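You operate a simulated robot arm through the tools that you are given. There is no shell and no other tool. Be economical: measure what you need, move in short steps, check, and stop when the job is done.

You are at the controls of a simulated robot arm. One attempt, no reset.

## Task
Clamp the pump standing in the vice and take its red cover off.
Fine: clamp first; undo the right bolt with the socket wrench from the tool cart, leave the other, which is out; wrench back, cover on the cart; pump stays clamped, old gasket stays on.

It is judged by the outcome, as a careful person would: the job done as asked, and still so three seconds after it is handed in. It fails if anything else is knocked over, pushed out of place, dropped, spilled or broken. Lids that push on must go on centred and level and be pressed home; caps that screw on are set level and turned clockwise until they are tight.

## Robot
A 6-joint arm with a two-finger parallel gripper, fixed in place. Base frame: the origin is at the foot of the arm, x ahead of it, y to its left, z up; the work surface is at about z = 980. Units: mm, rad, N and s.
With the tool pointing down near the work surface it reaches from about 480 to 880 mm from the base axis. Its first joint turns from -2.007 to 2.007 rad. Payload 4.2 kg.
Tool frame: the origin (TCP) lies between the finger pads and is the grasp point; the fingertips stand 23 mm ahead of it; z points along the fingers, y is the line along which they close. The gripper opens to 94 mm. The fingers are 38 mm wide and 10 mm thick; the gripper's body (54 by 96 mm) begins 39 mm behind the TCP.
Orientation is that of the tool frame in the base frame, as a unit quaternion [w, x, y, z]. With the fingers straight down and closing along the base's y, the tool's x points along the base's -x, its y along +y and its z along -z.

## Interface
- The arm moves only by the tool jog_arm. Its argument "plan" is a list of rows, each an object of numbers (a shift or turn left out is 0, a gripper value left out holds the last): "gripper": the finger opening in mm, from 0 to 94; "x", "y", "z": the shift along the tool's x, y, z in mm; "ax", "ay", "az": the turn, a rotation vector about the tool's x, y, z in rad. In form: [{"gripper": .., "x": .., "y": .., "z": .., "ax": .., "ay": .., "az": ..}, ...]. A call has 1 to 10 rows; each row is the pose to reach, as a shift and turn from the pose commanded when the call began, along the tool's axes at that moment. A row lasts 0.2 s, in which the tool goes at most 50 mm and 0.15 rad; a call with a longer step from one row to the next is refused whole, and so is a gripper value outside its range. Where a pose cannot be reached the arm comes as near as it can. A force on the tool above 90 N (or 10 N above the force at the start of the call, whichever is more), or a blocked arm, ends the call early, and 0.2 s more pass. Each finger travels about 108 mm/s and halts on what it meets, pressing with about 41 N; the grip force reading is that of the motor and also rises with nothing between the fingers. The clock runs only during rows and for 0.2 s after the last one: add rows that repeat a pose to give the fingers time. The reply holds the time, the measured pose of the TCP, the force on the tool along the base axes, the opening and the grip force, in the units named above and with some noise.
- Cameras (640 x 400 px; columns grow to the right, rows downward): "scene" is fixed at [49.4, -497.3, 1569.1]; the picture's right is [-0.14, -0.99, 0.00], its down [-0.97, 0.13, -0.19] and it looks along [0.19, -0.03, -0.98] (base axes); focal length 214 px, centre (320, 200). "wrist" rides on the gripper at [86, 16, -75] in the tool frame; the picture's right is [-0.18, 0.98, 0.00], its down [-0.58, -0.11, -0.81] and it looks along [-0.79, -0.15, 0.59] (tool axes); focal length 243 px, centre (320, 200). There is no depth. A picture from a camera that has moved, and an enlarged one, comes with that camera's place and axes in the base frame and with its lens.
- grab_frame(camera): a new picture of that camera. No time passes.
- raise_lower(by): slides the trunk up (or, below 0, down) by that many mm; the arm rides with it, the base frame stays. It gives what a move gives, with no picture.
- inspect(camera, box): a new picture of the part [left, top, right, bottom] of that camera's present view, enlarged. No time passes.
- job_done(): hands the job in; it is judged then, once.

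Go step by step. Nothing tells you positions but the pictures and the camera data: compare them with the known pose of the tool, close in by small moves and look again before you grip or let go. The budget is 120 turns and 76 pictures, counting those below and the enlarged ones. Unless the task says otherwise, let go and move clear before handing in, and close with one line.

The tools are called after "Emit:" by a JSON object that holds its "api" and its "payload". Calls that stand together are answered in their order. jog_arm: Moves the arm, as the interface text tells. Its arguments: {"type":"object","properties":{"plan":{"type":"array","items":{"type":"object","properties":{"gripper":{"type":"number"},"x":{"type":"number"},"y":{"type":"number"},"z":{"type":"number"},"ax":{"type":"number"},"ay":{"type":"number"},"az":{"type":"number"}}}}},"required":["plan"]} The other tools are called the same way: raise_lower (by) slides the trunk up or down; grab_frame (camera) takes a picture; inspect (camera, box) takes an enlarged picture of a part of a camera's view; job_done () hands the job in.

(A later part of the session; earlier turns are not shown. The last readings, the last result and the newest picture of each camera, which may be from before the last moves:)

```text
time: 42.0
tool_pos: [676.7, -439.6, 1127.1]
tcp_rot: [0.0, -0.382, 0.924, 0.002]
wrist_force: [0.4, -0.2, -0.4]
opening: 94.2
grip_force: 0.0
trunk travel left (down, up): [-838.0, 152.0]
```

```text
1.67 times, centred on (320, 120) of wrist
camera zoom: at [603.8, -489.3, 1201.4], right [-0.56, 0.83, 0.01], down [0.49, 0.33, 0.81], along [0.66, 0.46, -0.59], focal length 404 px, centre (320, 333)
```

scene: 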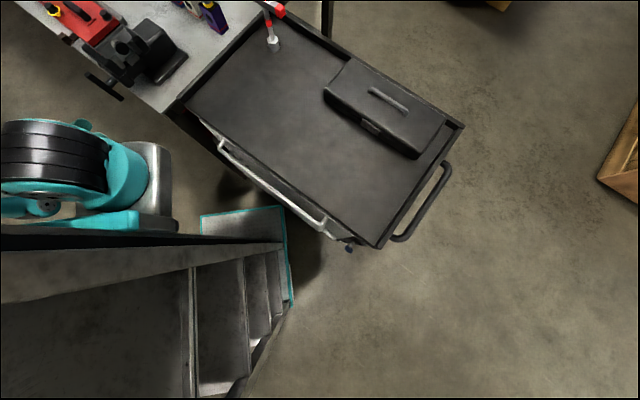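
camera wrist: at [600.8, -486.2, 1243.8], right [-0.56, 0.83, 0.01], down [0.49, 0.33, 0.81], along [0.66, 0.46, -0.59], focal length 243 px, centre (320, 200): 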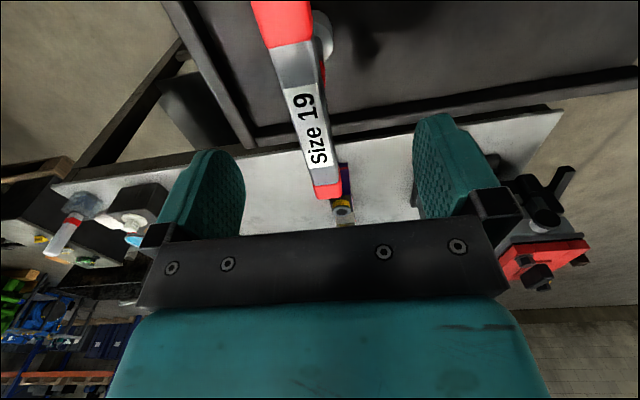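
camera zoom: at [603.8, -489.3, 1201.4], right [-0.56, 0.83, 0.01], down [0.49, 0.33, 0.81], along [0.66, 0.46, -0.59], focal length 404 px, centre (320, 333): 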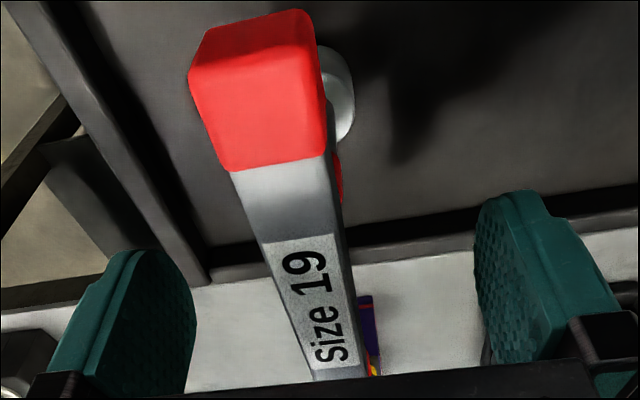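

Emit:
{"api": "jog_arm", "payload": {"plan": [{"gripper": 60}, {"gripper": 40}, {"gripper": 15}, {"gripper": 10}, {"gripper": 10}]}}

Emit:
{"api": "jog_arm", "payload": {"plan": [{"z": -15}, {"z": -45}, {"z": -85}, {"z": -85}]}}

Emit:
{"api": "grab_frame", "payload": {"camera": "wrist"}}

Emit:
{"api": "inspect", "payload": {"camera": "scene", "box": [200, 0, 340, 90]}}

```text
time: 43.2
tool_pos: [678.2, -439.6, 1128.0]
tcp_rot: [0.0, -0.382, 0.924, 0.003]
wrist_force: [0.5, -0.3, -0.5]
opening: 19.6
grip_force: 41.4
trunk travel left (down, up): [-838.0, 152.0]
```

```text
time: 44.2
tool_pos: [678.0, -439.9, 1211.9]
tcp_rot: [-0.001, -0.382, 0.924, 0.002]
wrist_force: [-0.2, -0.5, -2.8]
opening: 19.7
grip_force: 40.9
trunk travel left (down, up): [-838.0, 152.0]
```

```text
36 pictures are left
camera wrist: at [604.8, -489.8, 1286.2], right [-0.56, 0.83, 0.01], down [0.49, 0.33, 0.81], along [0.66, 0.46, -0.59], focal length 243 px, centre (320, 200)
```

wrist: 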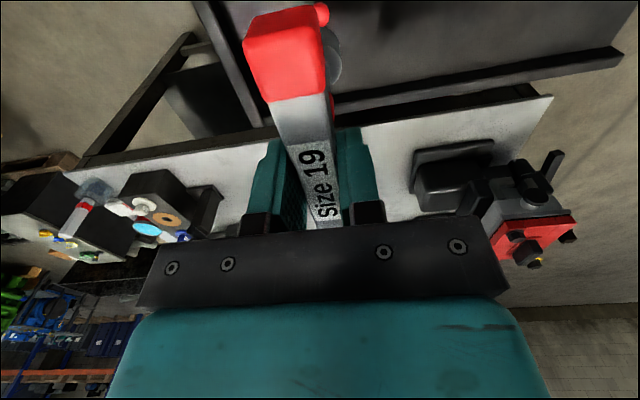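

```text
4.44 times, centred on (270, 45) of scene
camera zoom: at [49.4, -497.3, 1569.1], right [-0.14, -0.99, 0.0], down [-0.97, 0.13, -0.19], along [0.19, -0.03, -0.98], focal length 953 px, centre (542, 889)
```

zoom: 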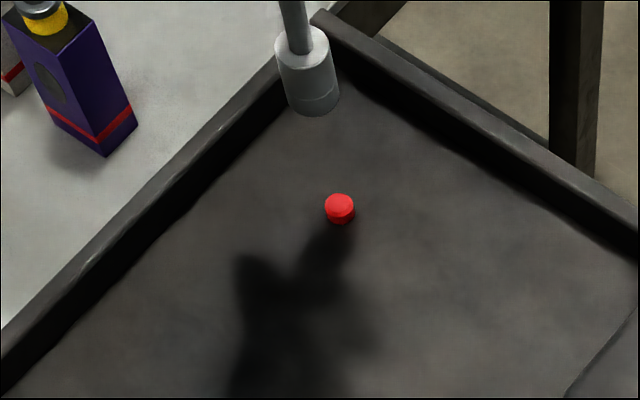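

The wrench is lifted, and I can see a red peg on the cart marking its stand at about TCP (678,-440). I'll carry it high toward the pump and stop where the camera can see the bolts beside the wrench.

Emit:
{"api": "jog_arm", "payload": {"plan": [{"x": -5, "y": 6, "z": -20}, {"x": -15, "y": 20, "z": -50}, {"x": -32, "y": 42, "z": -75}, {"x": -52, "y": 68, "z": -95}, {"x": -75, "y": 98, "z": -110}, {"x": -98, "y": 128, "z": -120}, {"x": -118, "y": 154, "z": -126}, {"x": -129, "y": 168, "z": -128}, {"x": -129, "y": 168, "z": -128}]}}

Emit:
{"api": "grab_frame", "payload": {"camera": "wrist"}}

Emit:
{"api": "inspect", "payload": {"camera": "wrist", "box": [360, 40, 520, 200]}}

```text
time: 46.2
tool_pos: [651.4, -230.7, 1342.3]
tcp_rot: [0.0, -0.382, 0.924, 0.002]
wrist_force: [0.4, -0.5, -3.4]
opening: 19.5
grip_force: 41.1
trunk travel left (down, up): [-838.0, 152.0]
```

```text
34 pictures are left
camera wrist: at [578.3, -280.4, 1416.2], right [-0.56, 0.83, 0.01], down [0.49, 0.33, 0.81], along [0.66, 0.46, -0.59], focal length 243 px, centre (320, 200)
```

wrist: 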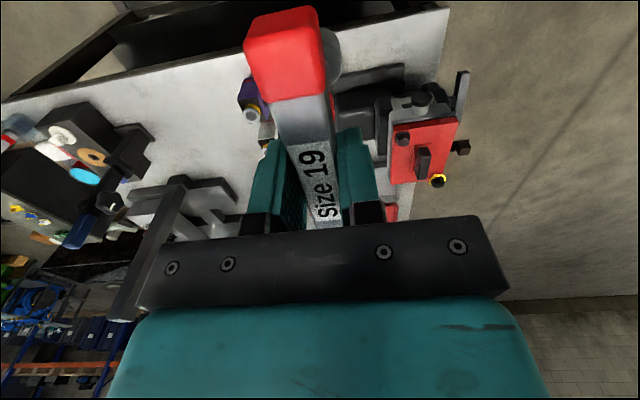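

```text
2.50 times, centred on (440, 120) of wrist
camera zoom: at [578.3, -280.4, 1416.2], right [-0.56, 0.83, 0.01], down [0.49, 0.33, 0.81], along [0.66, 0.46, -0.59], focal length 606 px, centre (20, 400)
```

zoom: 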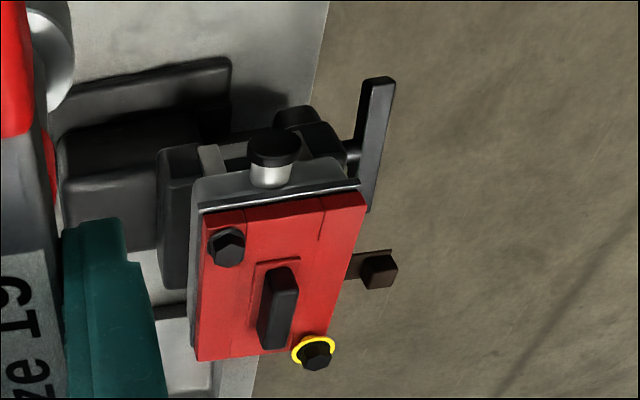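

Triangulation puts the right bolt's head near (713,-23,1107). I'll move closer, beside it, for a better fix.

Emit:
{"api": "jog_arm", "payload": {"plan": [{"x": -15, "y": 2, "z": 4}, {"x": -45, "y": 5, "z": 12}, {"x": -80, "y": 8, "z": 20}, {"x": -115, "y": 11, "z": 29}, {"x": -148, "y": 14, "z": 36}, {"x": -168, "y": 16, "z": 41}, {"x": -175, "y": 16.5, "z": 42}, {"x": -175, "y": 16.5, "z": 42}]}}

Emit:
{"api": "grab_frame", "payload": {"camera": "wrist"}}

Emit:
{"api": "inspect", "payload": {"camera": "scene", "box": [30, 0, 160, 80]}}

```text
time: 48.0
tool_pos: [763.2, -95.5, 1299.8]
tcp_rot: [0.0, -0.381, 0.924, 0.003]
wrist_force: [1.0, -1.1, -3.0]
opening: 19.8
grip_force: 40.9
trunk travel left (down, up): [-838.0, 152.0]
```

```text
32 pictures are left
camera wrist: at [690.1, -145.1, 1373.6], right [-0.56, 0.83, 0.01], down [0.49, 0.33, 0.81], along [0.66, 0.46, -0.59], focal length 243 px, centre (320, 200)
```

wrist: 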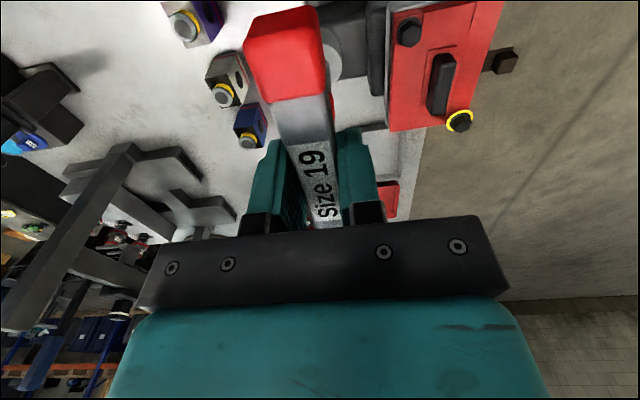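

```text
4.92 times, centred on (95, 40) of scene
camera zoom: at [49.4, -497.3, 1569.1], right [-0.14, -0.99, 0.0], down [-0.97, 0.13, -0.19], along [0.19, -0.03, -0.98], focal length 1056 px, centre (1428, 988)
```

zoom: 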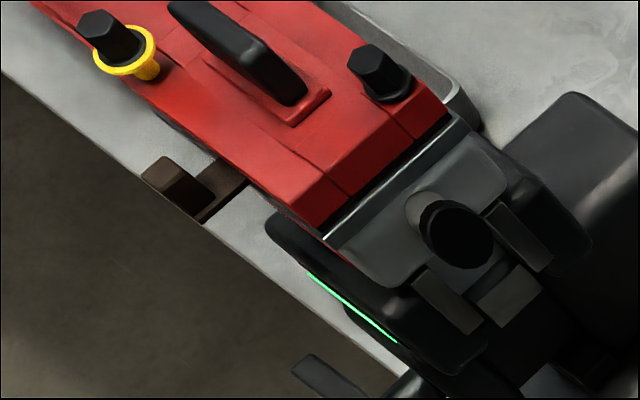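

Bolt estimate is now about (719,-18) with its top near z≈1095–1107. I'll bring the socket over it with clearance and check alignment in both views.

Emit:
{"api": "jog_arm", "payload": {"plan": [{"x": -5, "y": 20}, {"x": -12, "y": 45}, {"x": -20, "y": 72}, {"x": -23.6, "y": 86}, {"x": -23.6, "y": 86, "z": 8}, {"x": -23.6, "y": 86, "z": 8}]}}

Emit:
{"api": "inspect", "payload": {"camera": "scene", "box": [30, 0, 160, 80]}}

Emit:
{"api": "inspect", "payload": {"camera": "wrist", "box": [220, 0, 460, 150]}}

```text
time: 49.4
tool_pos: [718.2, -17.6, 1292.5]
tcp_rot: [0.0, -0.382, 0.924, 0.003]
wrist_force: [0.6, 0.0, -3.4]
opening: 19.7
grip_force: 41.1
trunk travel left (down, up): [-838.0, 152.0]
```

```text
4.92 times, centred on (95, 40) of scene
camera zoom: at [49.4, -497.3, 1569.1], right [-0.14, -0.99, 0.0], down [-0.97, 0.13, -0.19], along [0.19, -0.03, -0.98], focal length 1056 px, centre (1428, 988)
```

zoom: 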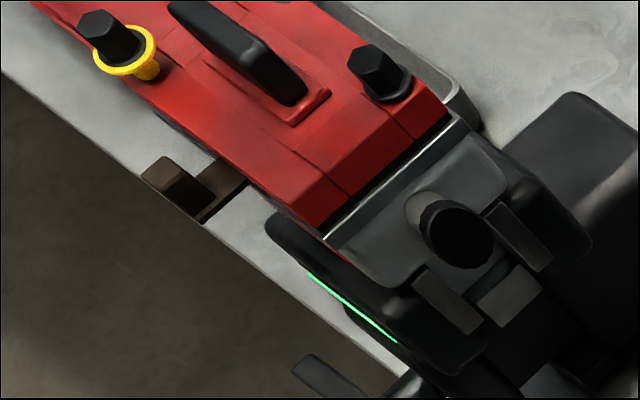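

```text
2.67 times, centred on (340, 75) of wrist
camera zoom: at [645.9, -67.4, 1366.2], right [-0.56, 0.83, 0.01], down [0.49, 0.33, 0.81], along [0.66, 0.46, -0.59], focal length 647 px, centre (267, 533)
```

zoom: 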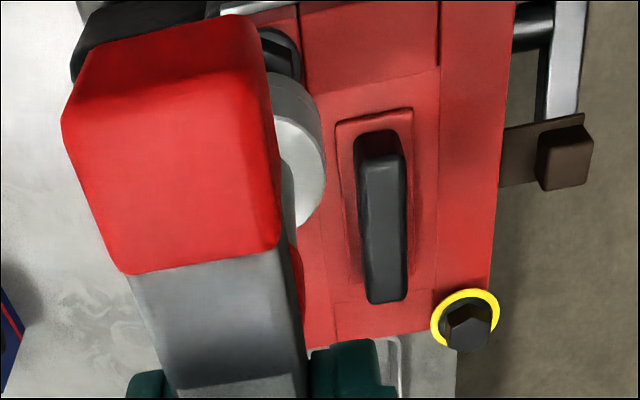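

The socket and bolt line up within a couple of mm. I'll descend toward the head and look again.

Emit:
{"api": "jog_arm", "payload": {"plan": [{"z": 8}, {"z": 18}, {"z": 28}, {"z": 34}, {"z": 34}]}}

Emit:
{"api": "inspect", "payload": {"camera": "scene", "box": [30, 0, 160, 80]}}

Emit:
{"api": "inspect", "payload": {"camera": "wrist", "box": [220, 0, 460, 150]}}

```text
time: 50.6
tool_pos: [719.1, -17.7, 1258.9]
tcp_rot: [-0.001, -0.382, 0.924, 0.003]
wrist_force: [0.6, -0.7, -2.5]
opening: 19.6
grip_force: 41.1
trunk travel left (down, up): [-838.0, 152.0]
```

```text
4.92 times, centred on (95, 40) of scene
camera zoom: at [49.4, -497.3, 1569.1], right [-0.14, -0.99, 0.0], down [-0.97, 0.13, -0.19], along [0.19, -0.03, -0.98], focal length 1056 px, centre (1428, 988)
```

zoom: 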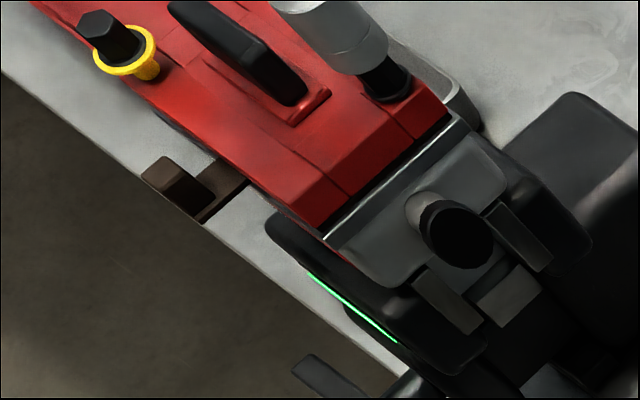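

```text
2.67 times, centred on (340, 75) of wrist
camera zoom: at [646.0, -67.5, 1331.8], right [-0.56, 0.83, 0.01], down [0.49, 0.33, 0.81], along [0.66, 0.46, -0.59], focal length 647 px, centre (267, 533)
```

zoom: 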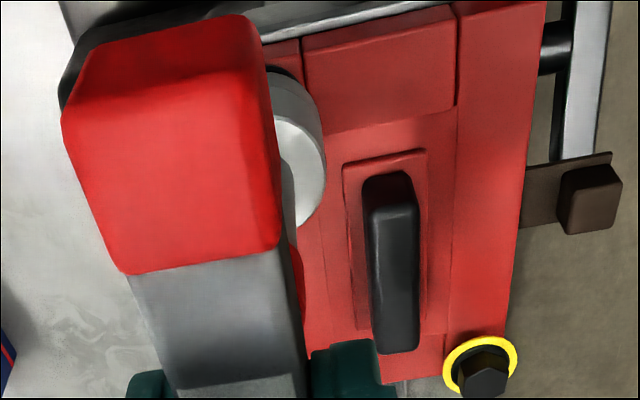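

The socket mouth is about 7 mm above the head and collinear with it. I'll lower slowly while watching the force.

Emit:
{"api": "jog_arm", "payload": {"plan": [{"z": 3}, {"z": 6}, {"z": 9}, {"z": 11}, {"z": 11}]}}

```text
time: 51.8
tool_pos: [720.9, -18.0, 1246.8]
tcp_rot: [0.0, -0.383, 0.924, 0.003]
wrist_force: [0.9, -0.1, -2.6]
opening: 19.6
grip_force: 41.1
trunk travel left (down, up): [-838.0, 152.0]
```

Emit:
{"api": "jog_arm", "payload": {"plan": [{"z": 2}, {"z": 4}, {"z": 6}, {"z": 8}, {"z": 8}]}}

Emit:
{"api": "inspect", "payload": {"camera": "scene", "box": [50, 0, 150, 62]}}

```text
time: 53.0
tool_pos: [719.1, -17.3, 1243.0]
tcp_rot: [0.003, -0.381, 0.924, 0.002]
wrist_force: [-2.2, -3.0, 34.2]
opening: 19.8
grip_force: 41.2
trunk travel left (down, up): [-838.0, 152.0]
```

```text
6.40 times, centred on (100, 31) of scene
camera zoom: at [49.4, -497.3, 1569.1], right [-0.14, -0.99, 0.0], down [-0.97, 0.13, -0.19], along [0.19, -0.03, -0.98], focal length 1373 px, centre (1728, 1282)
```

zoom: 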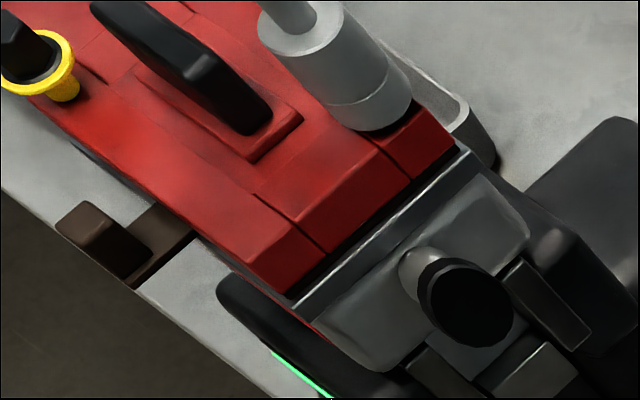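

The socket has dropped over the head and rests at TCP z≈1243. I'll ease the down-force and turn counter-clockwise.

Emit:
{"api": "jog_arm", "payload": {"plan": [{"z": -2}, {"z": -2, "az": -0.13}, {"z": -2, "az": -0.26}, {"z": -2, "az": -0.39}, {"z": -2, "az": -0.52}, {"z": -2, "az": -0.52}]}}

Emit:
{"api": "inspect", "payload": {"camera": "scene", "box": [50, 0, 150, 62]}}

```text
time: 54.4
tool_pos: [718.8, -17.5, 1243.4]
tcp_rot: [0.002, -0.608, 0.794, 0.001]
wrist_force: [2.7, 1.7, 29.8]
opening: 19.8
grip_force: 41.4
trunk travel left (down, up): [-838.0, 152.0]
```

```text
6.40 times, centred on (100, 31) of scene
camera zoom: at [49.4, -497.3, 1569.1], right [-0.14, -0.99, 0.0], down [-0.97, 0.13, -0.19], along [0.19, -0.03, -0.98], focal length 1373 px, centre (1728, 1282)
```

zoom: 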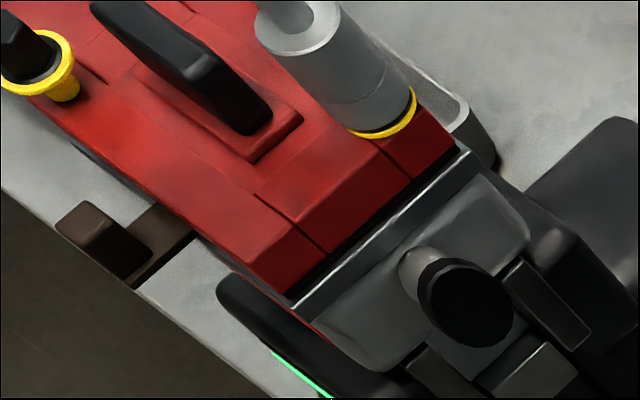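

A yellow ring has appeared, so the bolt is backing out. I'll keep turning and let it rise.

Emit:
{"api": "jog_arm", "payload": {"plan": [{"z": -1, "az": -0.13}, {"z": -1.5, "az": -0.26}, {"z": -2, "az": -0.39}, {"z": -2.5, "az": -0.52}, {"z": -3, "az": -0.65}, {"z": -3.5, "az": -0.78}, {"z": -4, "az": -0.91}, {"z": -4.5, "az": -1.04}, {"z": -5, "az": -1.04}]}}

Emit:
{"api": "inspect", "payload": {"camera": "scene", "box": [50, 0, 150, 62]}}

```text
time: 56.4
tool_pos: [718.5, -18.1, 1244.2]
tcp_rot: [-0.001, 0.922, -0.387, -0.003]
wrist_force: [3.8, -2.2, -5.1]
opening: 19.7
grip_force: 40.9
trunk travel left (down, up): [-838.0, 152.0]
```

```text
6.40 times, centred on (100, 31) of scene
camera zoom: at [49.4, -497.3, 1569.1], right [-0.14, -0.99, 0.0], down [-0.97, 0.13, -0.19], along [0.19, -0.03, -0.98], focal length 1373 px, centre (1728, 1282)
```

zoom: 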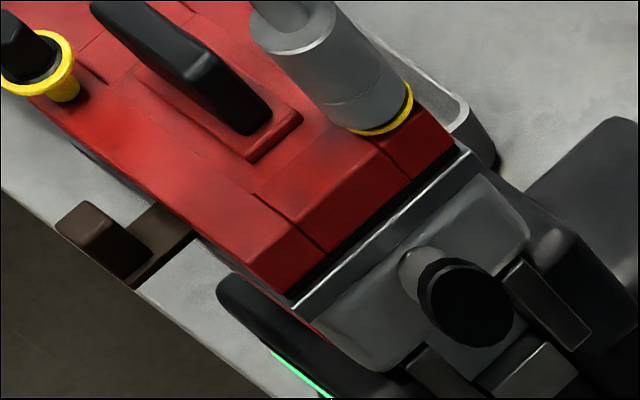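

I'll lift the wrench off to see the bolt's state.

Emit:
{"api": "jog_arm", "payload": {"plan": [{"z": -4}, {"z": -10}, {"z": -20}, {"z": -35}, {"z": -50}, {"z": -50}]}}

Emit:
{"api": "inspect", "payload": {"camera": "scene", "box": [50, 0, 150, 62]}}

```text
time: 57.8
tool_pos: [720.0, -18.3, 1296.9]
tcp_rot: [-0.002, 0.922, -0.388, -0.003]
wrist_force: [-0.3, -0.8, -3.7]
opening: 19.7
grip_force: 40.7
trunk travel left (down, up): [-838.0, 152.0]
```

```text
6.40 times, centred on (100, 31) of scene
camera zoom: at [49.4, -497.3, 1569.1], right [-0.14, -0.99, 0.0], down [-0.97, 0.13, -0.19], along [0.19, -0.03, -0.98], focal length 1373 px, centre (1728, 1282)
```

zoom: 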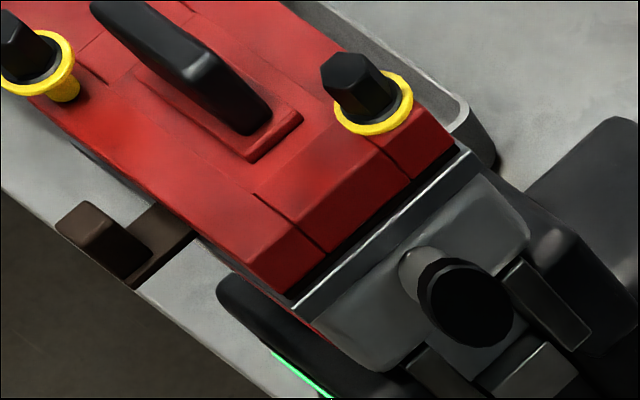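

The bolt has risen about 4 mm, but the other one stands higher, so it needs more turning. I'll wind the wrench back by 120° (hex symmetry), lower again and take another bite.

Emit:
{"api": "jog_arm", "payload": {"plan": [{"az": 0.14}, {"az": 0.28}, {"az": 0.42}, {"az": 0.56}, {"az": 0.7}, {"az": 0.84}, {"az": 0.98}, {"az": 1.12}]}}

Emit:
{"api": "jog_arm", "payload": {"plan": [{"az": 0.14}, {"az": 0.28}, {"az": 0.42}, {"az": 0.56}, {"az": 0.7}, {"az": 0.84}, {"az": 0.974}, {"az": 0.974}]}}

Emit:
{"api": "jog_arm", "payload": {"plan": [{"z": 10}, {"z": 22}, {"z": 32}, {"z": 37}, {"z": 40}, {"z": 43}, {"z": 46}, {"z": 46}]}}

```text
time: 59.6
tool_pos: [719.7, -16.9, 1296.2]
tcp_rot: [0.0, -0.574, 0.819, 0.003]
wrist_force: [1.0, 0.1, -3.6]
opening: 19.6
grip_force: 41.5
trunk travel left (down, up): [-838.0, 152.0]
```

```text
time: 61.4
tool_pos: [719.4, -18.4, 1296.0]
tcp_rot: [-0.002, -0.124, 0.992, 0.003]
wrist_force: [0.4, 0.4, -3.2]
opening: 19.8
grip_force: 41.2
trunk travel left (down, up): [-838.0, 152.0]
```

```text
time: 63.2
tool_pos: [719.0, -17.2, 1249.3]
tcp_rot: [-0.001, -0.125, 0.992, 0.002]
wrist_force: [0.2, -0.3, -2.7]
opening: 19.6
grip_force: 40.5
trunk travel left (down, up): [-838.0, 152.0]
```

Emit:
{"api": "jog_arm", "payload": {"plan": [{"z": 2}, {"z": 4}, {"z": 5}, {"z": 5}]}}

```text
time: 64.2
tool_pos: [719.7, -17.6, 1245.6]
tcp_rot: [-0.001, -0.125, 0.992, 0.003]
wrist_force: [0.1, -0.4, -3.1]
opening: 19.6
grip_force: 40.9
trunk travel left (down, up): [-838.0, 152.0]
```

Emit:
{"api": "jog_arm", "payload": {"plan": [{"z": 2}, {"z": 4}, {"z": 5}, {"z": 5}]}}

Emit:
{"api": "inspect", "payload": {"camera": "scene", "box": [50, 0, 150, 62]}}

```text
time: 65.2
tool_pos: [718.4, -17.7, 1243.6]
tcp_rot: [0.003, -0.124, 0.992, 0.003]
wrist_force: [-1.4, -3.2, 35.1]
opening: 19.8
grip_force: 40.5
trunk travel left (down, up): [-838.0, 152.0]
```

```text
6.40 times, centred on (100, 31) of scene
camera zoom: at [49.4, -497.3, 1569.1], right [-0.14, -0.99, 0.0], down [-0.97, 0.13, -0.19], along [0.19, -0.03, -0.98], focal length 1373 px, centre (1728, 1282)
```

zoom: 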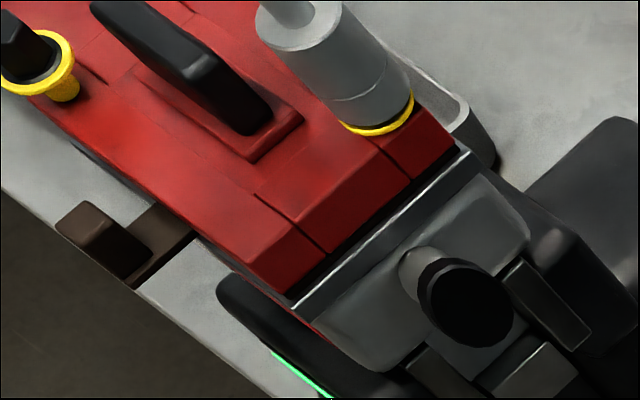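

Emit:
{"api": "jog_arm", "payload": {"plan": [{"z": -2, "az": -0.14}, {"z": -2, "az": -0.28}, {"z": -2.5, "az": -0.42}, {"z": -2.5, "az": -0.56}, {"z": -3, "az": -0.7}, {"z": -3, "az": -0.84}, {"z": -3.5, "az": -0.98}, {"z": -3.5, "az": -1.12}, {"z": -4, "az": -1.26}, {"z": -4, "az": -1.4}]}}

Emit:
{"api": "jog_arm", "payload": {"plan": [{"z": -0.5, "az": -0.14}, {"z": -1, "az": -0.28}, {"z": -1.5, "az": -0.42}, {"z": -2, "az": -0.56}, {"z": -2.5, "az": -0.68}]}}

Emit:
{"api": "inspect", "payload": {"camera": "scene", "box": [50, 0, 150, 62]}}

```text
time: 67.4
tool_pos: [718.1, -18.4, 1245.3]
tcp_rot: [-0.001, 0.735, -0.678, -0.004]
wrist_force: [5.1, 0.6, 16.8]
opening: 19.7
grip_force: 40.6
trunk travel left (down, up): [-838.0, 152.0]
```

```text
time: 68.6
tool_pos: [720.2, -20.0, 1246.0]
tcp_rot: [-0.002, 0.919, -0.394, -0.003]
wrist_force: [2.4, -2.5, -4.1]
opening: 19.7
grip_force: 40.8
trunk travel left (down, up): [-838.0, 152.0]
```

```text
6.40 times, centred on (100, 31) of scene
camera zoom: at [49.4, -497.3, 1569.1], right [-0.14, -0.99, 0.0], down [-0.97, 0.13, -0.19], along [0.19, -0.03, -0.98], focal length 1373 px, centre (1728, 1282)
```

zoom: 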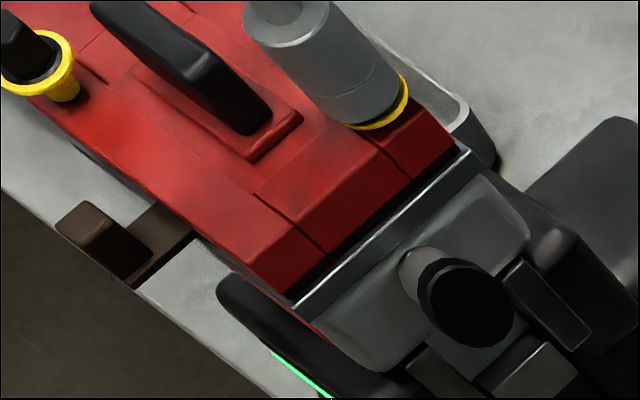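

It is rising a little more each bite. I'll take another one.

Emit:
{"api": "jog_arm", "payload": {"plan": [{"z": -14}, {"z": -28}, {"z": -28, "az": 0.14}, {"z": -28, "az": 0.28}, {"z": -28, "az": 0.42}, {"z": -28, "az": 0.56}, {"z": -28, "az": 0.7}, {"z": -28, "az": 0.84}, {"z": -28, "az": 0.98}, {"z": -28, "az": 1.12}]}}

Emit:
{"api": "jog_arm", "payload": {"plan": [{"az": 0.14}, {"az": 0.28}, {"az": 0.42}, {"az": 0.56}, {"az": 0.7}, {"az": 0.84}, {"az": 0.974}, {"z": 10, "az": 0.974}, {"z": 18, "az": 0.974}, {"z": 24, "az": 0.974}]}}

Emit:
{"api": "jog_arm", "payload": {"plan": [{"z": 2}, {"z": 4}, {"z": 6}, {"z": 8}]}}

```text
time: 70.8
tool_pos: [719.3, -18.5, 1275.4]
tcp_rot: [0.0, -0.567, 0.824, 0.002]
wrist_force: [0.7, -0.7, -3.7]
opening: 19.9
grip_force: 41.4
trunk travel left (down, up): [-838.0, 152.0]
```

```text
time: 73.0
tool_pos: [718.6, -16.9, 1250.8]
tcp_rot: [-0.001, -0.117, 0.993, 0.002]
wrist_force: [-1.2, 0.1, -2.9]
opening: 19.7
grip_force: 40.4
trunk travel left (down, up): [-838.0, 152.0]
```

```text
time: 74.0
tool_pos: [719.0, -17.6, 1244.2]
tcp_rot: [0.001, -0.118, 0.993, 0.002]
wrist_force: [-2.6, 0.1, 14.2]
opening: 19.9
grip_force: 40.6
trunk travel left (down, up): [-838.0, 152.0]
```

Emit:
{"api": "jog_arm", "payload": {"plan": [{"z": 0, "az": -0.14}, {"z": 0, "az": -0.28}, {"z": -0.5, "az": -0.42}, {"z": -0.5, "az": -0.56}, {"z": -1, "az": -0.7}, {"z": -1, "az": -0.84}, {"z": -1.5, "az": -0.98}, {"z": -1.5, "az": -1.12}, {"z": -2, "az": -1.26}, {"z": -2, "az": -1.4}]}}

Emit:
{"api": "jog_arm", "payload": {"plan": [{"z": -0.5, "az": -0.14}, {"z": -1, "az": -0.28}, {"z": -1.5, "az": -0.42}, {"z": -2, "az": -0.56}, {"z": -2.5, "az": -0.68}, {"z": -14, "az": -0.68}, {"z": -40, "az": -0.68}, {"z": -60, "az": -0.68}]}}

Emit:
{"api": "inspect", "payload": {"camera": "scene", "box": [50, 0, 150, 62]}}

```text
time: 76.2
tool_pos: [719.7, -17.8, 1246.6]
tcp_rot: [-0.002, 0.73, -0.683, -0.002]
wrist_force: [4.3, 1.5, 31.1]
opening: 19.7
grip_force: 41.1
trunk travel left (down, up): [-838.0, 152.0]
```

```text
time: 78.0
tool_pos: [719.1, -18.1, 1305.0]
tcp_rot: [-0.002, 0.916, -0.401, -0.003]
wrist_force: [0.4, 0.0, -3.0]
opening: 19.5
grip_force: 40.7
trunk travel left (down, up): [-838.0, 152.0]
```

```text
6.40 times, centred on (100, 31) of scene
camera zoom: at [49.4, -497.3, 1569.1], right [-0.14, -0.99, 0.0], down [-0.97, 0.13, -0.19], along [0.19, -0.03, -0.98], focal length 1373 px, centre (1728, 1282)
```

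zoom: 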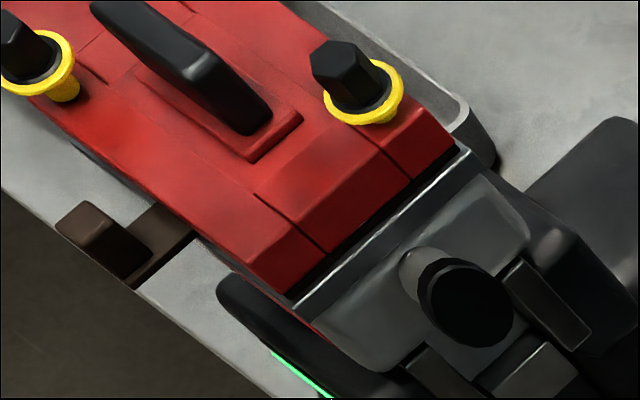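

The head is up about 6.5 mm, against roughly 9 mm for the other bolt. I'll take another bite, then check again.

Emit:
{"api": "jog_arm", "payload": {"plan": [{"az": 0.14}, {"az": 0.28}, {"az": 0.42}, {"az": 0.56}, {"az": 0.7}, {"az": 0.84}, {"az": 0.98}, {"az": 1.12}, {"az": 1.26}, {"az": 1.4}]}}

Emit:
{"api": "jog_arm", "payload": {"plan": [{"z": 10, "az": 0.14}, {"z": 22, "az": 0.28}, {"z": 34, "az": 0.42}, {"z": 36, "az": 0.56}, {"z": 36, "az": 0.69}, {"z": 44, "az": 0.69}, {"z": 50, "az": 0.69}, {"z": 54, "az": 0.69}, {"z": 57, "az": 0.69}, {"z": 60, "az": 0.69}]}}

```text
time: 80.2
tool_pos: [719.2, -17.9, 1304.9]
tcp_rot: [0.0, -0.441, 0.898, 0.003]
wrist_force: [-0.1, 1.4, -2.9]
opening: 19.9
grip_force: 41.6
trunk travel left (down, up): [-838.0, 152.0]
```

```text
time: 82.4
tool_pos: [720.1, -18.3, 1247.0]
tcp_rot: [0.001, -0.112, 0.994, 0.003]
wrist_force: [-2.3, -1.5, 13.6]
opening: 19.8
grip_force: 40.9
trunk travel left (down, up): [-838.0, 152.0]
```

Emit:
{"api": "jog_arm", "payload": {"plan": [{"z": 0, "az": -0.14}, {"z": 0, "az": -0.28}, {"z": -0.5, "az": -0.42}, {"z": -0.5, "az": -0.56}, {"z": -1, "az": -0.7}, {"z": -1, "az": -0.84}, {"z": -1.5, "az": -0.98}, {"z": -1.5, "az": -1.12}, {"z": -2, "az": -1.26}, {"z": -2, "az": -1.4}]}}

Emit:
{"api": "jog_arm", "payload": {"plan": [{"z": -0.5, "az": -0.14}, {"z": -1, "az": -0.28}, {"z": -1.5, "az": -0.42}, {"z": -2, "az": -0.56}, {"z": -2.5, "az": -0.68}, {"z": -14, "az": -0.68}, {"z": -40, "az": -0.68}, {"z": -60, "az": -0.68}]}}

Emit:
{"api": "inspect", "payload": {"camera": "scene", "box": [50, 0, 150, 62]}}

```text
time: 84.6
tool_pos: [718.8, -16.5, 1247.7]
tcp_rot: [-0.003, 0.727, -0.687, -0.001]
wrist_force: [6.0, 0.2, 30.1]
opening: 19.8
grip_force: 41.2
trunk travel left (down, up): [-838.0, 152.0]
```

```text
time: 86.4
tool_pos: [719.8, -18.0, 1306.6]
tcp_rot: [-0.001, 0.914, -0.406, -0.003]
wrist_force: [0.2, 1.2, -2.0]
opening: 19.9
grip_force: 41.1
trunk travel left (down, up): [-838.0, 152.0]
```

```text
6.40 times, centred on (100, 31) of scene
camera zoom: at [49.4, -497.3, 1569.1], right [-0.14, -0.99, 0.0], down [-0.97, 0.13, -0.19], along [0.19, -0.03, -0.98], focal length 1373 px, centre (1728, 1282)
```

zoom: 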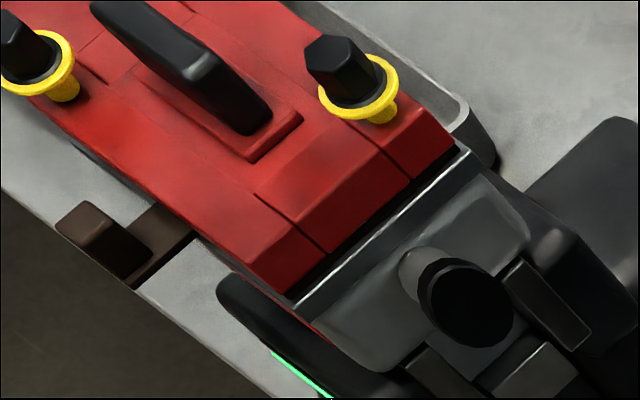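

It is nearly level with the other bolt. One more bite will make sure it is fully out.

Emit:
{"api": "jog_arm", "payload": {"plan": [{"az": 0.14}, {"az": 0.28}, {"az": 0.42}, {"az": 0.56}, {"az": 0.7}, {"az": 0.84}, {"az": 0.98}, {"az": 1.12}, {"az": 1.26}, {"az": 1.4}]}}

Emit:
{"api": "jog_arm", "payload": {"plan": [{"z": 10, "az": 0.14}, {"z": 22, "az": 0.28}, {"z": 34, "az": 0.42}, {"z": 36, "az": 0.56}, {"z": 36, "az": 0.69}, {"z": 44, "az": 0.69}, {"z": 50, "az": 0.69}, {"z": 54, "az": 0.69}, {"z": 57, "az": 0.69}, {"z": 60, "az": 0.69}]}}

Emit:
{"api": "jog_arm", "payload": {"plan": [{"z": 0, "az": -0.14}, {"z": 0, "az": -0.28}, {"z": -0.5, "az": -0.42}, {"z": -0.5, "az": -0.56}, {"z": -1, "az": -0.7}, {"z": -1, "az": -0.84}, {"z": -1.5, "az": -0.98}, {"z": -1.5, "az": -1.12}, {"z": -2, "az": -1.26}, {"z": -2, "az": -1.4}]}}

Emit:
{"api": "jog_arm", "payload": {"plan": [{"z": -0.5, "az": -0.14}, {"z": -1, "az": -0.28}, {"z": -1.5, "az": -0.42}, {"z": -2, "az": -0.56}, {"z": -2.5, "az": -0.68}, {"z": -14, "az": -0.68}, {"z": -40, "az": -0.68}, {"z": -60, "az": -0.68}]}}

Emit:
{"api": "inspect", "payload": {"camera": "scene", "box": [50, 0, 150, 62]}}

```text
time: 88.6
tool_pos: [720.1, -18.5, 1306.6]
tcp_rot: [0.0, -0.436, 0.9, 0.003]
wrist_force: [-0.9, 0.2, -3.1]
opening: 19.9
grip_force: 41.0
trunk travel left (down, up): [-838.0, 152.0]
```

```text
time: 90.8
tool_pos: [718.9, -18.2, 1249.4]
tcp_rot: [0.0, -0.108, 0.994, 0.003]
wrist_force: [-1.7, -0.9, 13.4]
opening: 19.7
grip_force: 41.0
trunk travel left (down, up): [-838.0, 152.0]
```

```text
time: 93.0
tool_pos: [719.1, -17.2, 1250.6]
tcp_rot: [-0.001, 0.724, -0.69, -0.003]
wrist_force: [5.1, 1.3, 29.9]
opening: 19.7
grip_force: 41.0
trunk travel left (down, up): [-838.0, 152.0]
```

```text
time: 94.8
tool_pos: [719.4, -17.5, 1309.5]
tcp_rot: [-0.001, 0.912, -0.41, -0.003]
wrist_force: [-0.5, -0.6, -3.6]
opening: 19.8
grip_force: 41.0
trunk travel left (down, up): [-838.0, 152.0]
```

```text
6.40 times, centred on (100, 31) of scene
camera zoom: at [49.4, -497.3, 1569.1], right [-0.14, -0.99, 0.0], down [-0.97, 0.13, -0.19], along [0.19, -0.03, -0.98], focal length 1373 px, centre (1728, 1282)
```

zoom: 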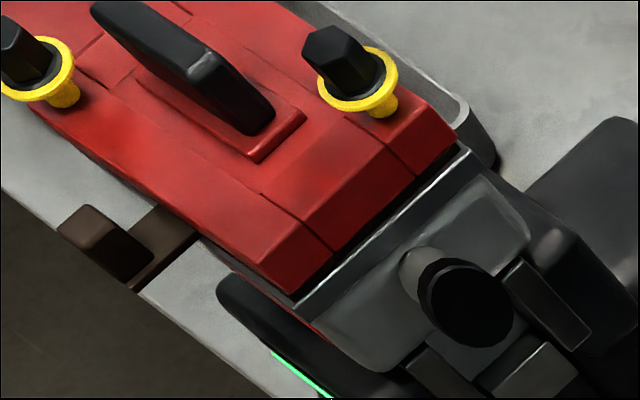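

Both bolts are out and the cover has shifted very slightly, so it is free. Now I'll return the wrench to its peg, unwinding the wrist on the way.

Emit:
{"api": "jog_arm", "payload": {"plan": [{"z": -10, "az": 0.14}, {"z": -25, "az": 0.28}, {"x": 4, "y": 7, "z": -30, "az": 0.43}, {"x": 12, "y": 20, "z": -30, "az": 0.58}, {"x": 20, "y": 32, "z": -30, "az": 0.73}, {"x": 28, "y": 45, "z": -30, "az": 0.88}, {"x": 36, "y": 57, "z": -30, "az": 1.03}, {"x": 44, "y": 69, "z": -30, "az": 1.18}, {"x": 52, "y": 81, "z": -30, "az": 1.33}, {"x": 57, "y": 89, "z": -30, "az": 1.475}]}}

```text
time: 97.0
tool_pos: [690.9, -120.1, 1339.3]
tcp_rot: [0.001, -0.399, 0.917, 0.002]
wrist_force: [0.3, -0.2, -3.1]
opening: 19.6
grip_force: 41.1
trunk travel left (down, up): [-838.0, 152.0]
```

Emit:
{"api": "jog_arm", "payload": {"plan": [{"x": 12, "y": -10, "z": 2, "az": 0.01}, {"x": 40, "y": -35, "z": 6, "az": 0.02}, {"x": 70, "y": -61, "z": 12, "az": 0.037}, {"x": 102, "y": -88, "z": 22, "az": 0.037}, {"x": 134, "y": -116, "z": 36, "az": 0.037}, {"x": 166, "y": -144, "z": 54, "az": 0.037}, {"x": 196, "y": -170, "z": 74, "az": 0.037}, {"x": 224, "y": -194, "z": 94, "az": 0.037}, {"x": 242, "y": -208.6, "z": 109, "az": 0.037}, {"x": 242, "y": -208.6, "z": 109, "az": 0.037}]}}

Emit:
{"api": "inspect", "payload": {"camera": "scene", "box": [200, 0, 340, 90]}}

```text
time: 99.2
tool_pos: [676.3, -438.9, 1227.1]
tcp_rot: [0.0, -0.382, 0.924, 0.003]
wrist_force: [-0.5, -0.1, -3.7]
opening: 19.7
grip_force: 40.8
trunk travel left (down, up): [-838.0, 152.0]
```

```text
4.44 times, centred on (270, 45) of scene
camera zoom: at [49.4, -497.3, 1569.1], right [-0.14, -0.99, 0.0], down [-0.97, 0.13, -0.19], along [0.19, -0.03, -0.98], focal length 953 px, centre (542, 889)
```

zoom: 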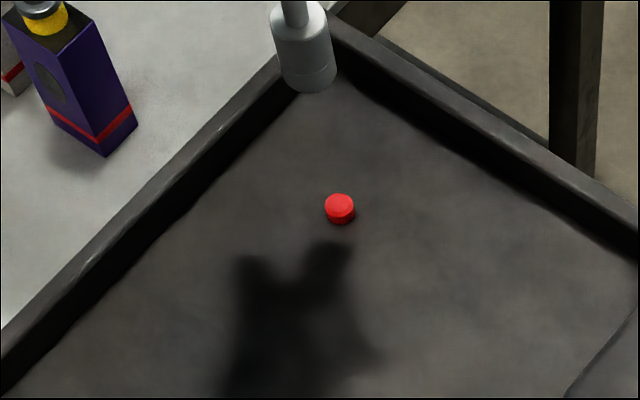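

No slip is visible. I'll lower toward the peg and check before seating.

Emit:
{"api": "jog_arm", "payload": {"plan": [{"x": -0.6, "y": -1.3, "z": 15}, {"x": -0.6, "y": -1.3, "z": 40}, {"x": -0.6, "y": -1.3, "z": 62}, {"x": -0.6, "y": -1.3, "z": 74}, {"x": -0.6, "y": -1.3, "z": 74}]}}

Emit:
{"api": "inspect", "payload": {"camera": "scene", "box": [245, 20, 305, 60]}}

```text
time: 100.4
tool_pos: [680.2, -440.0, 1153.6]
tcp_rot: [0.001, -0.382, 0.924, 0.002]
wrist_force: [0.6, 0.4, -3.0]
opening: 19.5
grip_force: 40.8
trunk travel left (down, up): [-838.0, 152.0]
```

```text
10.00 times, centred on (275, 40) of scene
camera zoom: at [49.4, -497.3, 1569.1], right [-0.14, -0.99, 0.0], down [-0.97, 0.13, -0.19], along [0.19, -0.03, -0.98], focal length 2145 px, centre (770, 1800)
```

zoom: 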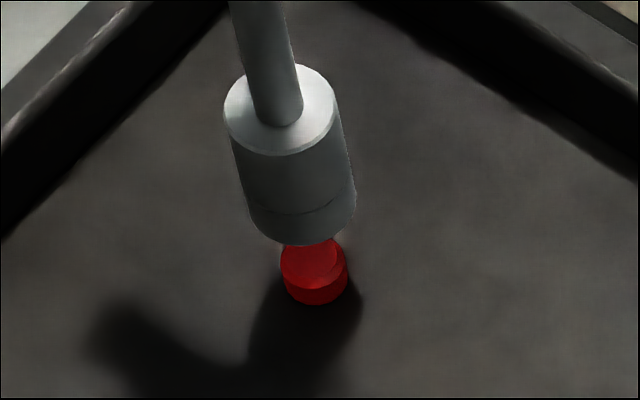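

Emit:
{"api": "jog_arm", "payload": {"plan": [{"y": 1}, {"y": 1, "z": 5}, {"y": 1, "z": 10}, {"y": 1, "z": 15}, {"y": 1, "z": 20}, {"y": 1, "z": 23}, {"y": 1, "z": 25}]}}

Emit:
{"api": "inspect", "payload": {"camera": "scene", "box": [245, 20, 305, 60]}}

```text
time: 102.0
tool_pos: [677.8, -437.6, 1128.8]
tcp_rot: [0.0, -0.382, 0.924, 0.003]
wrist_force: [-0.4, 0.4, -2.9]
opening: 19.7
grip_force: 40.8
trunk travel left (down, up): [-838.0, 152.0]
```

```text
10.00 times, centred on (275, 40) of scene
camera zoom: at [49.4, -497.3, 1569.1], right [-0.14, -0.99, 0.0], down [-0.97, 0.13, -0.19], along [0.19, -0.03, -0.98], focal length 2145 px, centre (770, 1800)
```

zoom: 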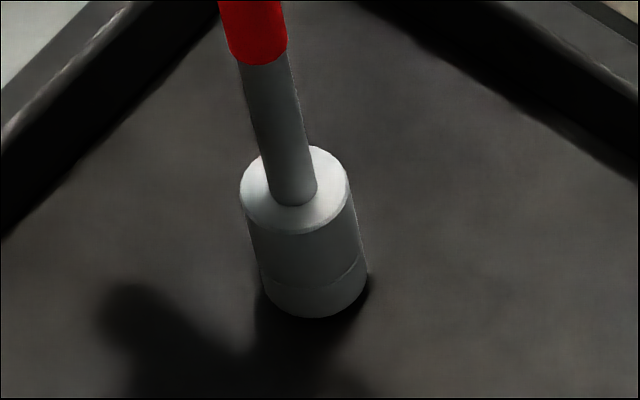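

It's seated over the peg at the original height. I'll lower the last bit until I feel contact.

Emit:
{"api": "jog_arm", "payload": {"plan": [{"z": 1}, {"z": 2}, {"z": 3}]}}

```text
time: 102.8
tool_pos: [677.8, -437.0, 1126.4]
tcp_rot: [0.0, -0.382, 0.924, 0.002]
wrist_force: [-0.2, 0.7, -0.8]
opening: 20.3
grip_force: 40.9
trunk travel left (down, up): [-838.0, 152.0]
```

The wrench's weight is now taken by the cart. I'll open and rise straight up.

Emit:
{"api": "jog_arm", "payload": {"plan": [{"gripper": 30}, {"gripper": 60}, {"gripper": 94}, {"gripper": 94}, {"z": -20}, {"z": -60}, {"z": -100}, {"z": -100}]}}

Emit:
{"api": "grab_frame", "payload": {"camera": "wrist"}}

Emit:
{"api": "grab_frame", "payload": {"camera": "scene"}}

```text
time: 104.6
tool_pos: [679.4, -438.1, 1228.2]
tcp_rot: [-0.001, -0.382, 0.924, 0.003]
wrist_force: [0.4, -0.5, -0.5]
opening: 94.3
grip_force: 0.1
trunk travel left (down, up): [-838.0, 152.0]
```

```text
14 pictures are left
camera wrist: at [605.3, -488.2, 1300.8], right [-0.56, 0.83, 0.01], down [0.49, 0.33, 0.81], along [0.66, 0.46, -0.59], focal length 243 px, centre (320, 200)
```

wrist: 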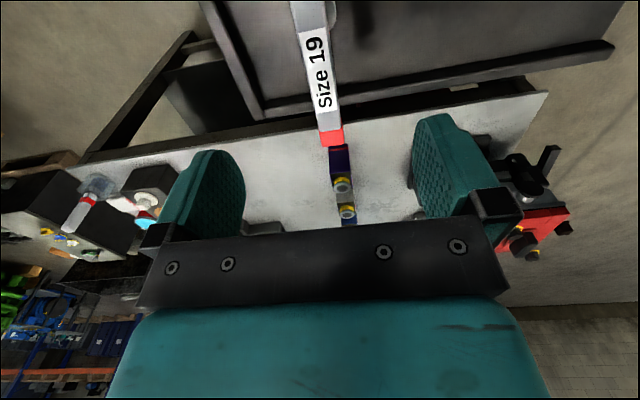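

```text
13 pictures are left
```

scene: 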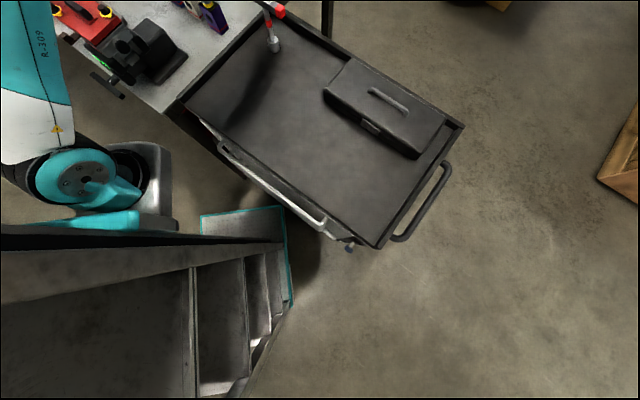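

The wrench stands on its peg again. The cover's knob works out near (734,51) with its top at z≈1110, so I'll move above it.

Emit:
{"api": "jog_arm", "payload": {"plan": [{"x": -25, "y": 20, "z": -10}, {"x": -58, "y": 46, "z": -20}, {"x": -93, "y": 74, "z": -20}, {"x": -128, "y": 102, "z": -20}, {"x": -163, "y": 130, "z": -20}, {"x": -198, "y": 158, "z": -20}, {"x": -233, "y": 186, "z": -20}, {"x": -268, "y": 214, "z": -20}, {"x": -300, "y": 240, "z": -20}, {"x": -325, "y": 260, "z": -20}]}}

Emit:
{"api": "jog_arm", "payload": {"plan": [{"x": -25, "y": 20}, {"x": -50, "y": 40, "z": 20}, {"x": -60, "y": 47.4, "z": 45}, {"x": -60, "y": 47.4, "z": 65}, {"x": -60, "y": 47.4, "z": 65}]}}

Emit:
{"api": "grab_frame", "payload": {"camera": "wrist"}}

```text
time: 106.8
tool_pos: [724.0, -25.4, 1249.2]
tcp_rot: [0.0, -0.381, 0.925, 0.002]
wrist_force: [-0.1, 0.4, -0.2]
opening: 93.9
grip_force: 0.1
trunk travel left (down, up): [-838.0, 152.0]
```

```text
time: 108.0
tool_pos: [734.3, 51.1, 1184.2]
tcp_rot: [0.0, -0.382, 0.924, 0.003]
wrist_force: [-0.1, -0.4, -0.3]
opening: 94.1
grip_force: 0.1
trunk travel left (down, up): [-838.0, 152.0]
```

```text
12 pictures are left
camera wrist: at [660.8, 2.0, 1257.9], right [-0.56, 0.83, 0.01], down [0.49, 0.33, 0.81], along [0.66, 0.46, -0.59], focal length 243 px, centre (320, 200)
```

wrist: 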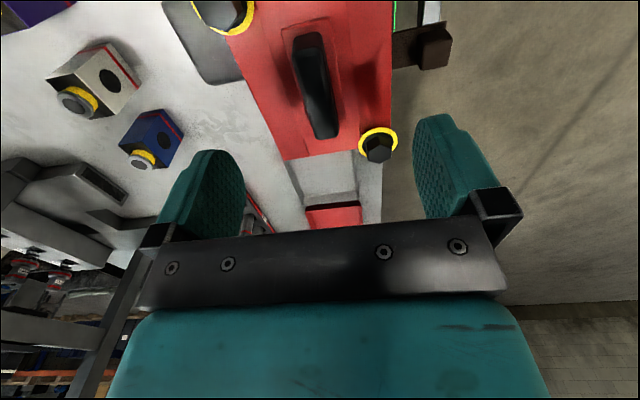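

It's well aligned. I'll descend close to the cover and check finger clearance in the scene view.

Emit:
{"api": "jog_arm", "payload": {"plan": [{"x": 1, "z": 20}, {"x": 1, "z": 40}, {"x": 1, "z": 55}, {"x": 1, "z": 62}, {"x": 1, "z": 62}]}}

Emit:
{"api": "inspect", "payload": {"camera": "scene", "box": [30, 0, 150, 75]}}

Emit:
{"api": "inspect", "payload": {"camera": "wrist", "box": [160, 0, 480, 200]}}

```text
time: 109.2
tool_pos: [733.3, 52.1, 1120.8]
tcp_rot: [-0.001, -0.382, 0.924, 0.002]
wrist_force: [-0.3, 0.0, -0.3]
opening: 94.1
grip_force: 0.0
trunk travel left (down, up): [-838.0, 152.0]
```

```text
5.33 times, centred on (90, 38) of scene
camera zoom: at [49.4, -497.3, 1569.1], right [-0.14, -0.99, 0.0], down [-0.97, 0.13, -0.19], along [0.19, -0.03, -0.98], focal length 1144 px, centre (1547, 1067)
```

zoom: 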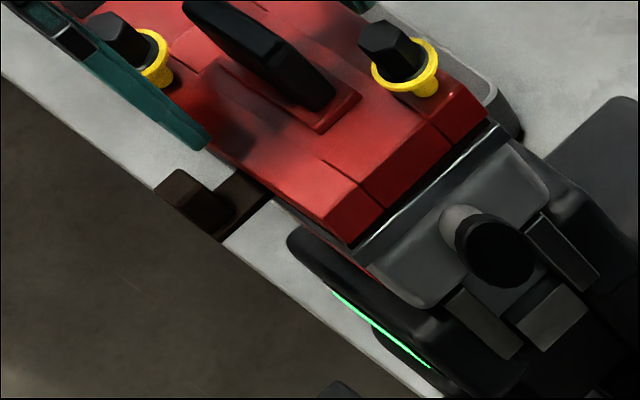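

```text
2.00 times, centred on (320, 100) of wrist
camera zoom: at [660.1, 1.2, 1194.9], right [-0.56, 0.83, 0.01], down [0.49, 0.33, 0.81], along [0.66, 0.46, -0.59], focal length 485 px, centre (320, 400)
```

zoom: 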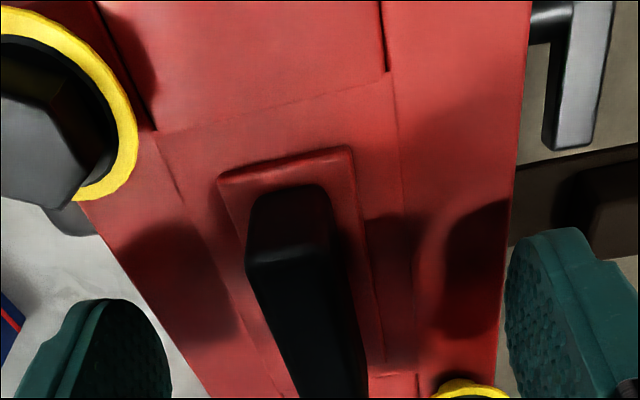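

Emit:
{"api": "jog_arm", "payload": {"plan": [{"z": 3}, {"z": 3, "gripper": 60}, {"z": 3, "gripper": 30}, {"z": 3, "gripper": 5}, {"z": 3, "gripper": 5}, {"z": 3, "gripper": 5}]}}

```text
time: 110.6
tool_pos: [735.3, 52.1, 1119.5]
tcp_rot: [0.001, -0.382, 0.924, 0.003]
wrist_force: [1.2, -0.4, 2.4]
opening: 17.5
grip_force: 40.5
trunk travel left (down, up): [-838.0, 152.0]
```

The knob is gripped at 17.5 mm. I'll lift slowly and straight up.

Emit:
{"api": "jog_arm", "payload": {"plan": [{"z": -1}, {"z": -3}, {"z": -6}, {"z": -10}, {"z": -16}, {"z": -24}, {"z": -34}, {"z": -46}, {"z": -60}, {"z": -60}]}}

Emit:
{"api": "inspect", "payload": {"camera": "scene", "box": [0, 0, 200, 125]}}

```text
time: 112.8
tool_pos: [734.8, 52.0, 1178.7]
tcp_rot: [0.0, -0.382, 0.924, 0.002]
wrist_force: [0.1, -0.3, -3.6]
opening: 18.0
grip_force: 41.2
trunk travel left (down, up): [-838.0, 152.0]
```

```text
3.20 times, centred on (100, 62) of scene
camera zoom: at [49.4, -497.3, 1569.1], right [-0.14, -0.99, 0.0], down [-0.97, 0.13, -0.19], along [0.19, -0.03, -0.98], focal length 686 px, centre (1024, 640)
```

zoom: 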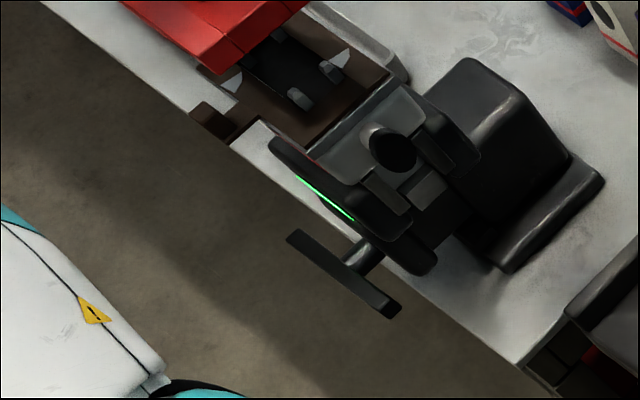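

The cover is off, the brown gasket stays on the pump, and the vice is still lit green. I'll carry the cover high to free space on the cart at about (495,-354).

Emit:
{"api": "jog_arm", "payload": {"plan": [{"z": -25}, {"x": 10, "y": -3, "z": -50}, {"x": 35, "y": -9, "z": -55}, {"x": 70, "y": -18, "z": -55}, {"x": 108, "y": -28, "z": -55}, {"x": 146, "y": -38, "z": -55}, {"x": 184, "y": -48, "z": -55}, {"x": 222, "y": -58, "z": -55}, {"x": 255, "y": -66, "z": -55}, {"x": 280, "y": -72, "z": -55}]}}

Emit:
{"api": "jog_arm", "payload": {"plan": [{"x": 20, "y": -5}, {"x": 55, "y": -14}, {"x": 95, "y": -25}, {"x": 130, "y": -34, "z": 10}, {"x": 158, "y": -41, "z": 25}, {"x": 172, "y": -45, "z": 45}, {"x": 176, "y": -46, "z": 70}, {"x": 176, "y": -46, "z": 95}, {"x": 176, "y": -46, "z": 120}, {"x": 176, "y": -46, "z": 120}]}}

Emit:
{"api": "inspect", "payload": {"camera": "scene", "box": [150, 20, 390, 170]}}

```text
time: 115.0
tool_pos: [586.6, -197.4, 1232.2]
tcp_rot: [0.0, -0.383, 0.924, 0.003]
wrist_force: [0.0, 0.7, -4.2]
opening: 17.9
grip_force: 41.1
trunk travel left (down, up): [-838.0, 152.0]
```

```text
time: 117.2
tool_pos: [493.7, -355.2, 1111.7]
tcp_rot: [0.0, -0.382, 0.924, 0.002]
wrist_force: [0.6, 0.8, -3.5]
opening: 17.6
grip_force: 40.6
trunk travel left (down, up): [-838.0, 152.0]
```

```text
2.67 times, centred on (270, 95) of scene
camera zoom: at [49.4, -497.3, 1569.1], right [-0.14, -0.99, 0.0], down [-0.97, 0.13, -0.19], along [0.19, -0.03, -0.98], focal length 572 px, centre (453, 480)
```

zoom: 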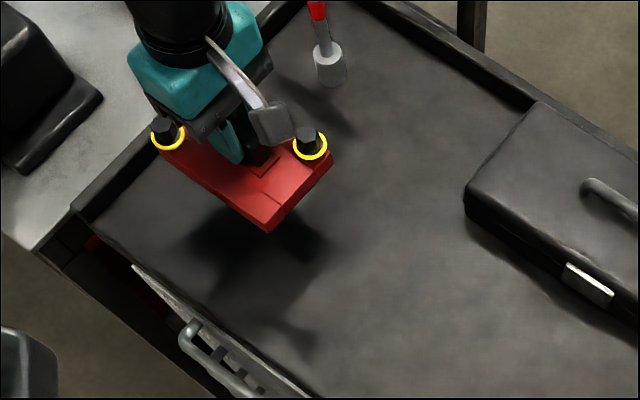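

The cover is clear of the tray rim, wrench and toolbox. I'll lower it and feel for contact.

Emit:
{"api": "jog_arm", "payload": {"plan": [{"z": 12}, {"z": 28}, {"z": 42}, {"z": 52}, {"z": 58}, {"z": 62}, {"z": 65}, {"z": 68}]}}

```text
time: 119.0
tool_pos: [494.5, -353.8, 1043.6]
tcp_rot: [0.0, -0.382, 0.924, 0.004]
wrist_force: [0.3, 0.5, -3.7]
opening: 17.9
grip_force: 40.7
trunk travel left (down, up): [-838.0, 152.0]
```

Emit:
{"api": "jog_arm", "payload": {"plan": [{"z": 2}, {"z": 4}, {"z": 6}, {"z": 8}, {"z": 10}, {"z": 12}]}}

Emit:
{"api": "inspect", "payload": {"camera": "scene", "box": [150, 20, 390, 170]}}

```text
time: 120.4
tool_pos: [493.7, -355.1, 1032.0]
tcp_rot: [0.0, -0.382, 0.924, 0.002]
wrist_force: [-0.6, 0.2, -3.6]
opening: 17.7
grip_force: 41.0
trunk travel left (down, up): [-838.0, 152.0]
```

```text
2.67 times, centred on (270, 95) of scene
camera zoom: at [49.4, -497.3, 1569.1], right [-0.14, -0.99, 0.0], down [-0.97, 0.13, -0.19], along [0.19, -0.03, -0.98], focal length 572 px, centre (453, 480)
```

zoom: 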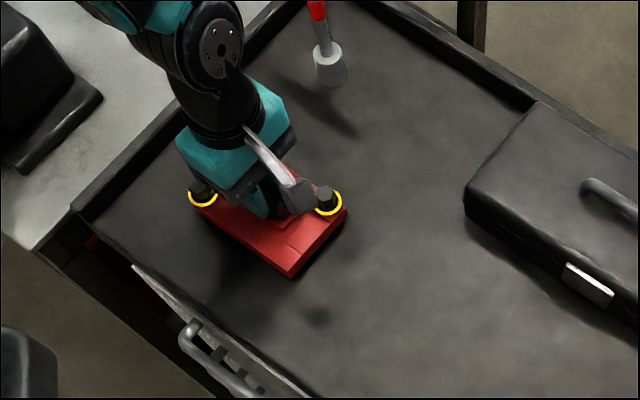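

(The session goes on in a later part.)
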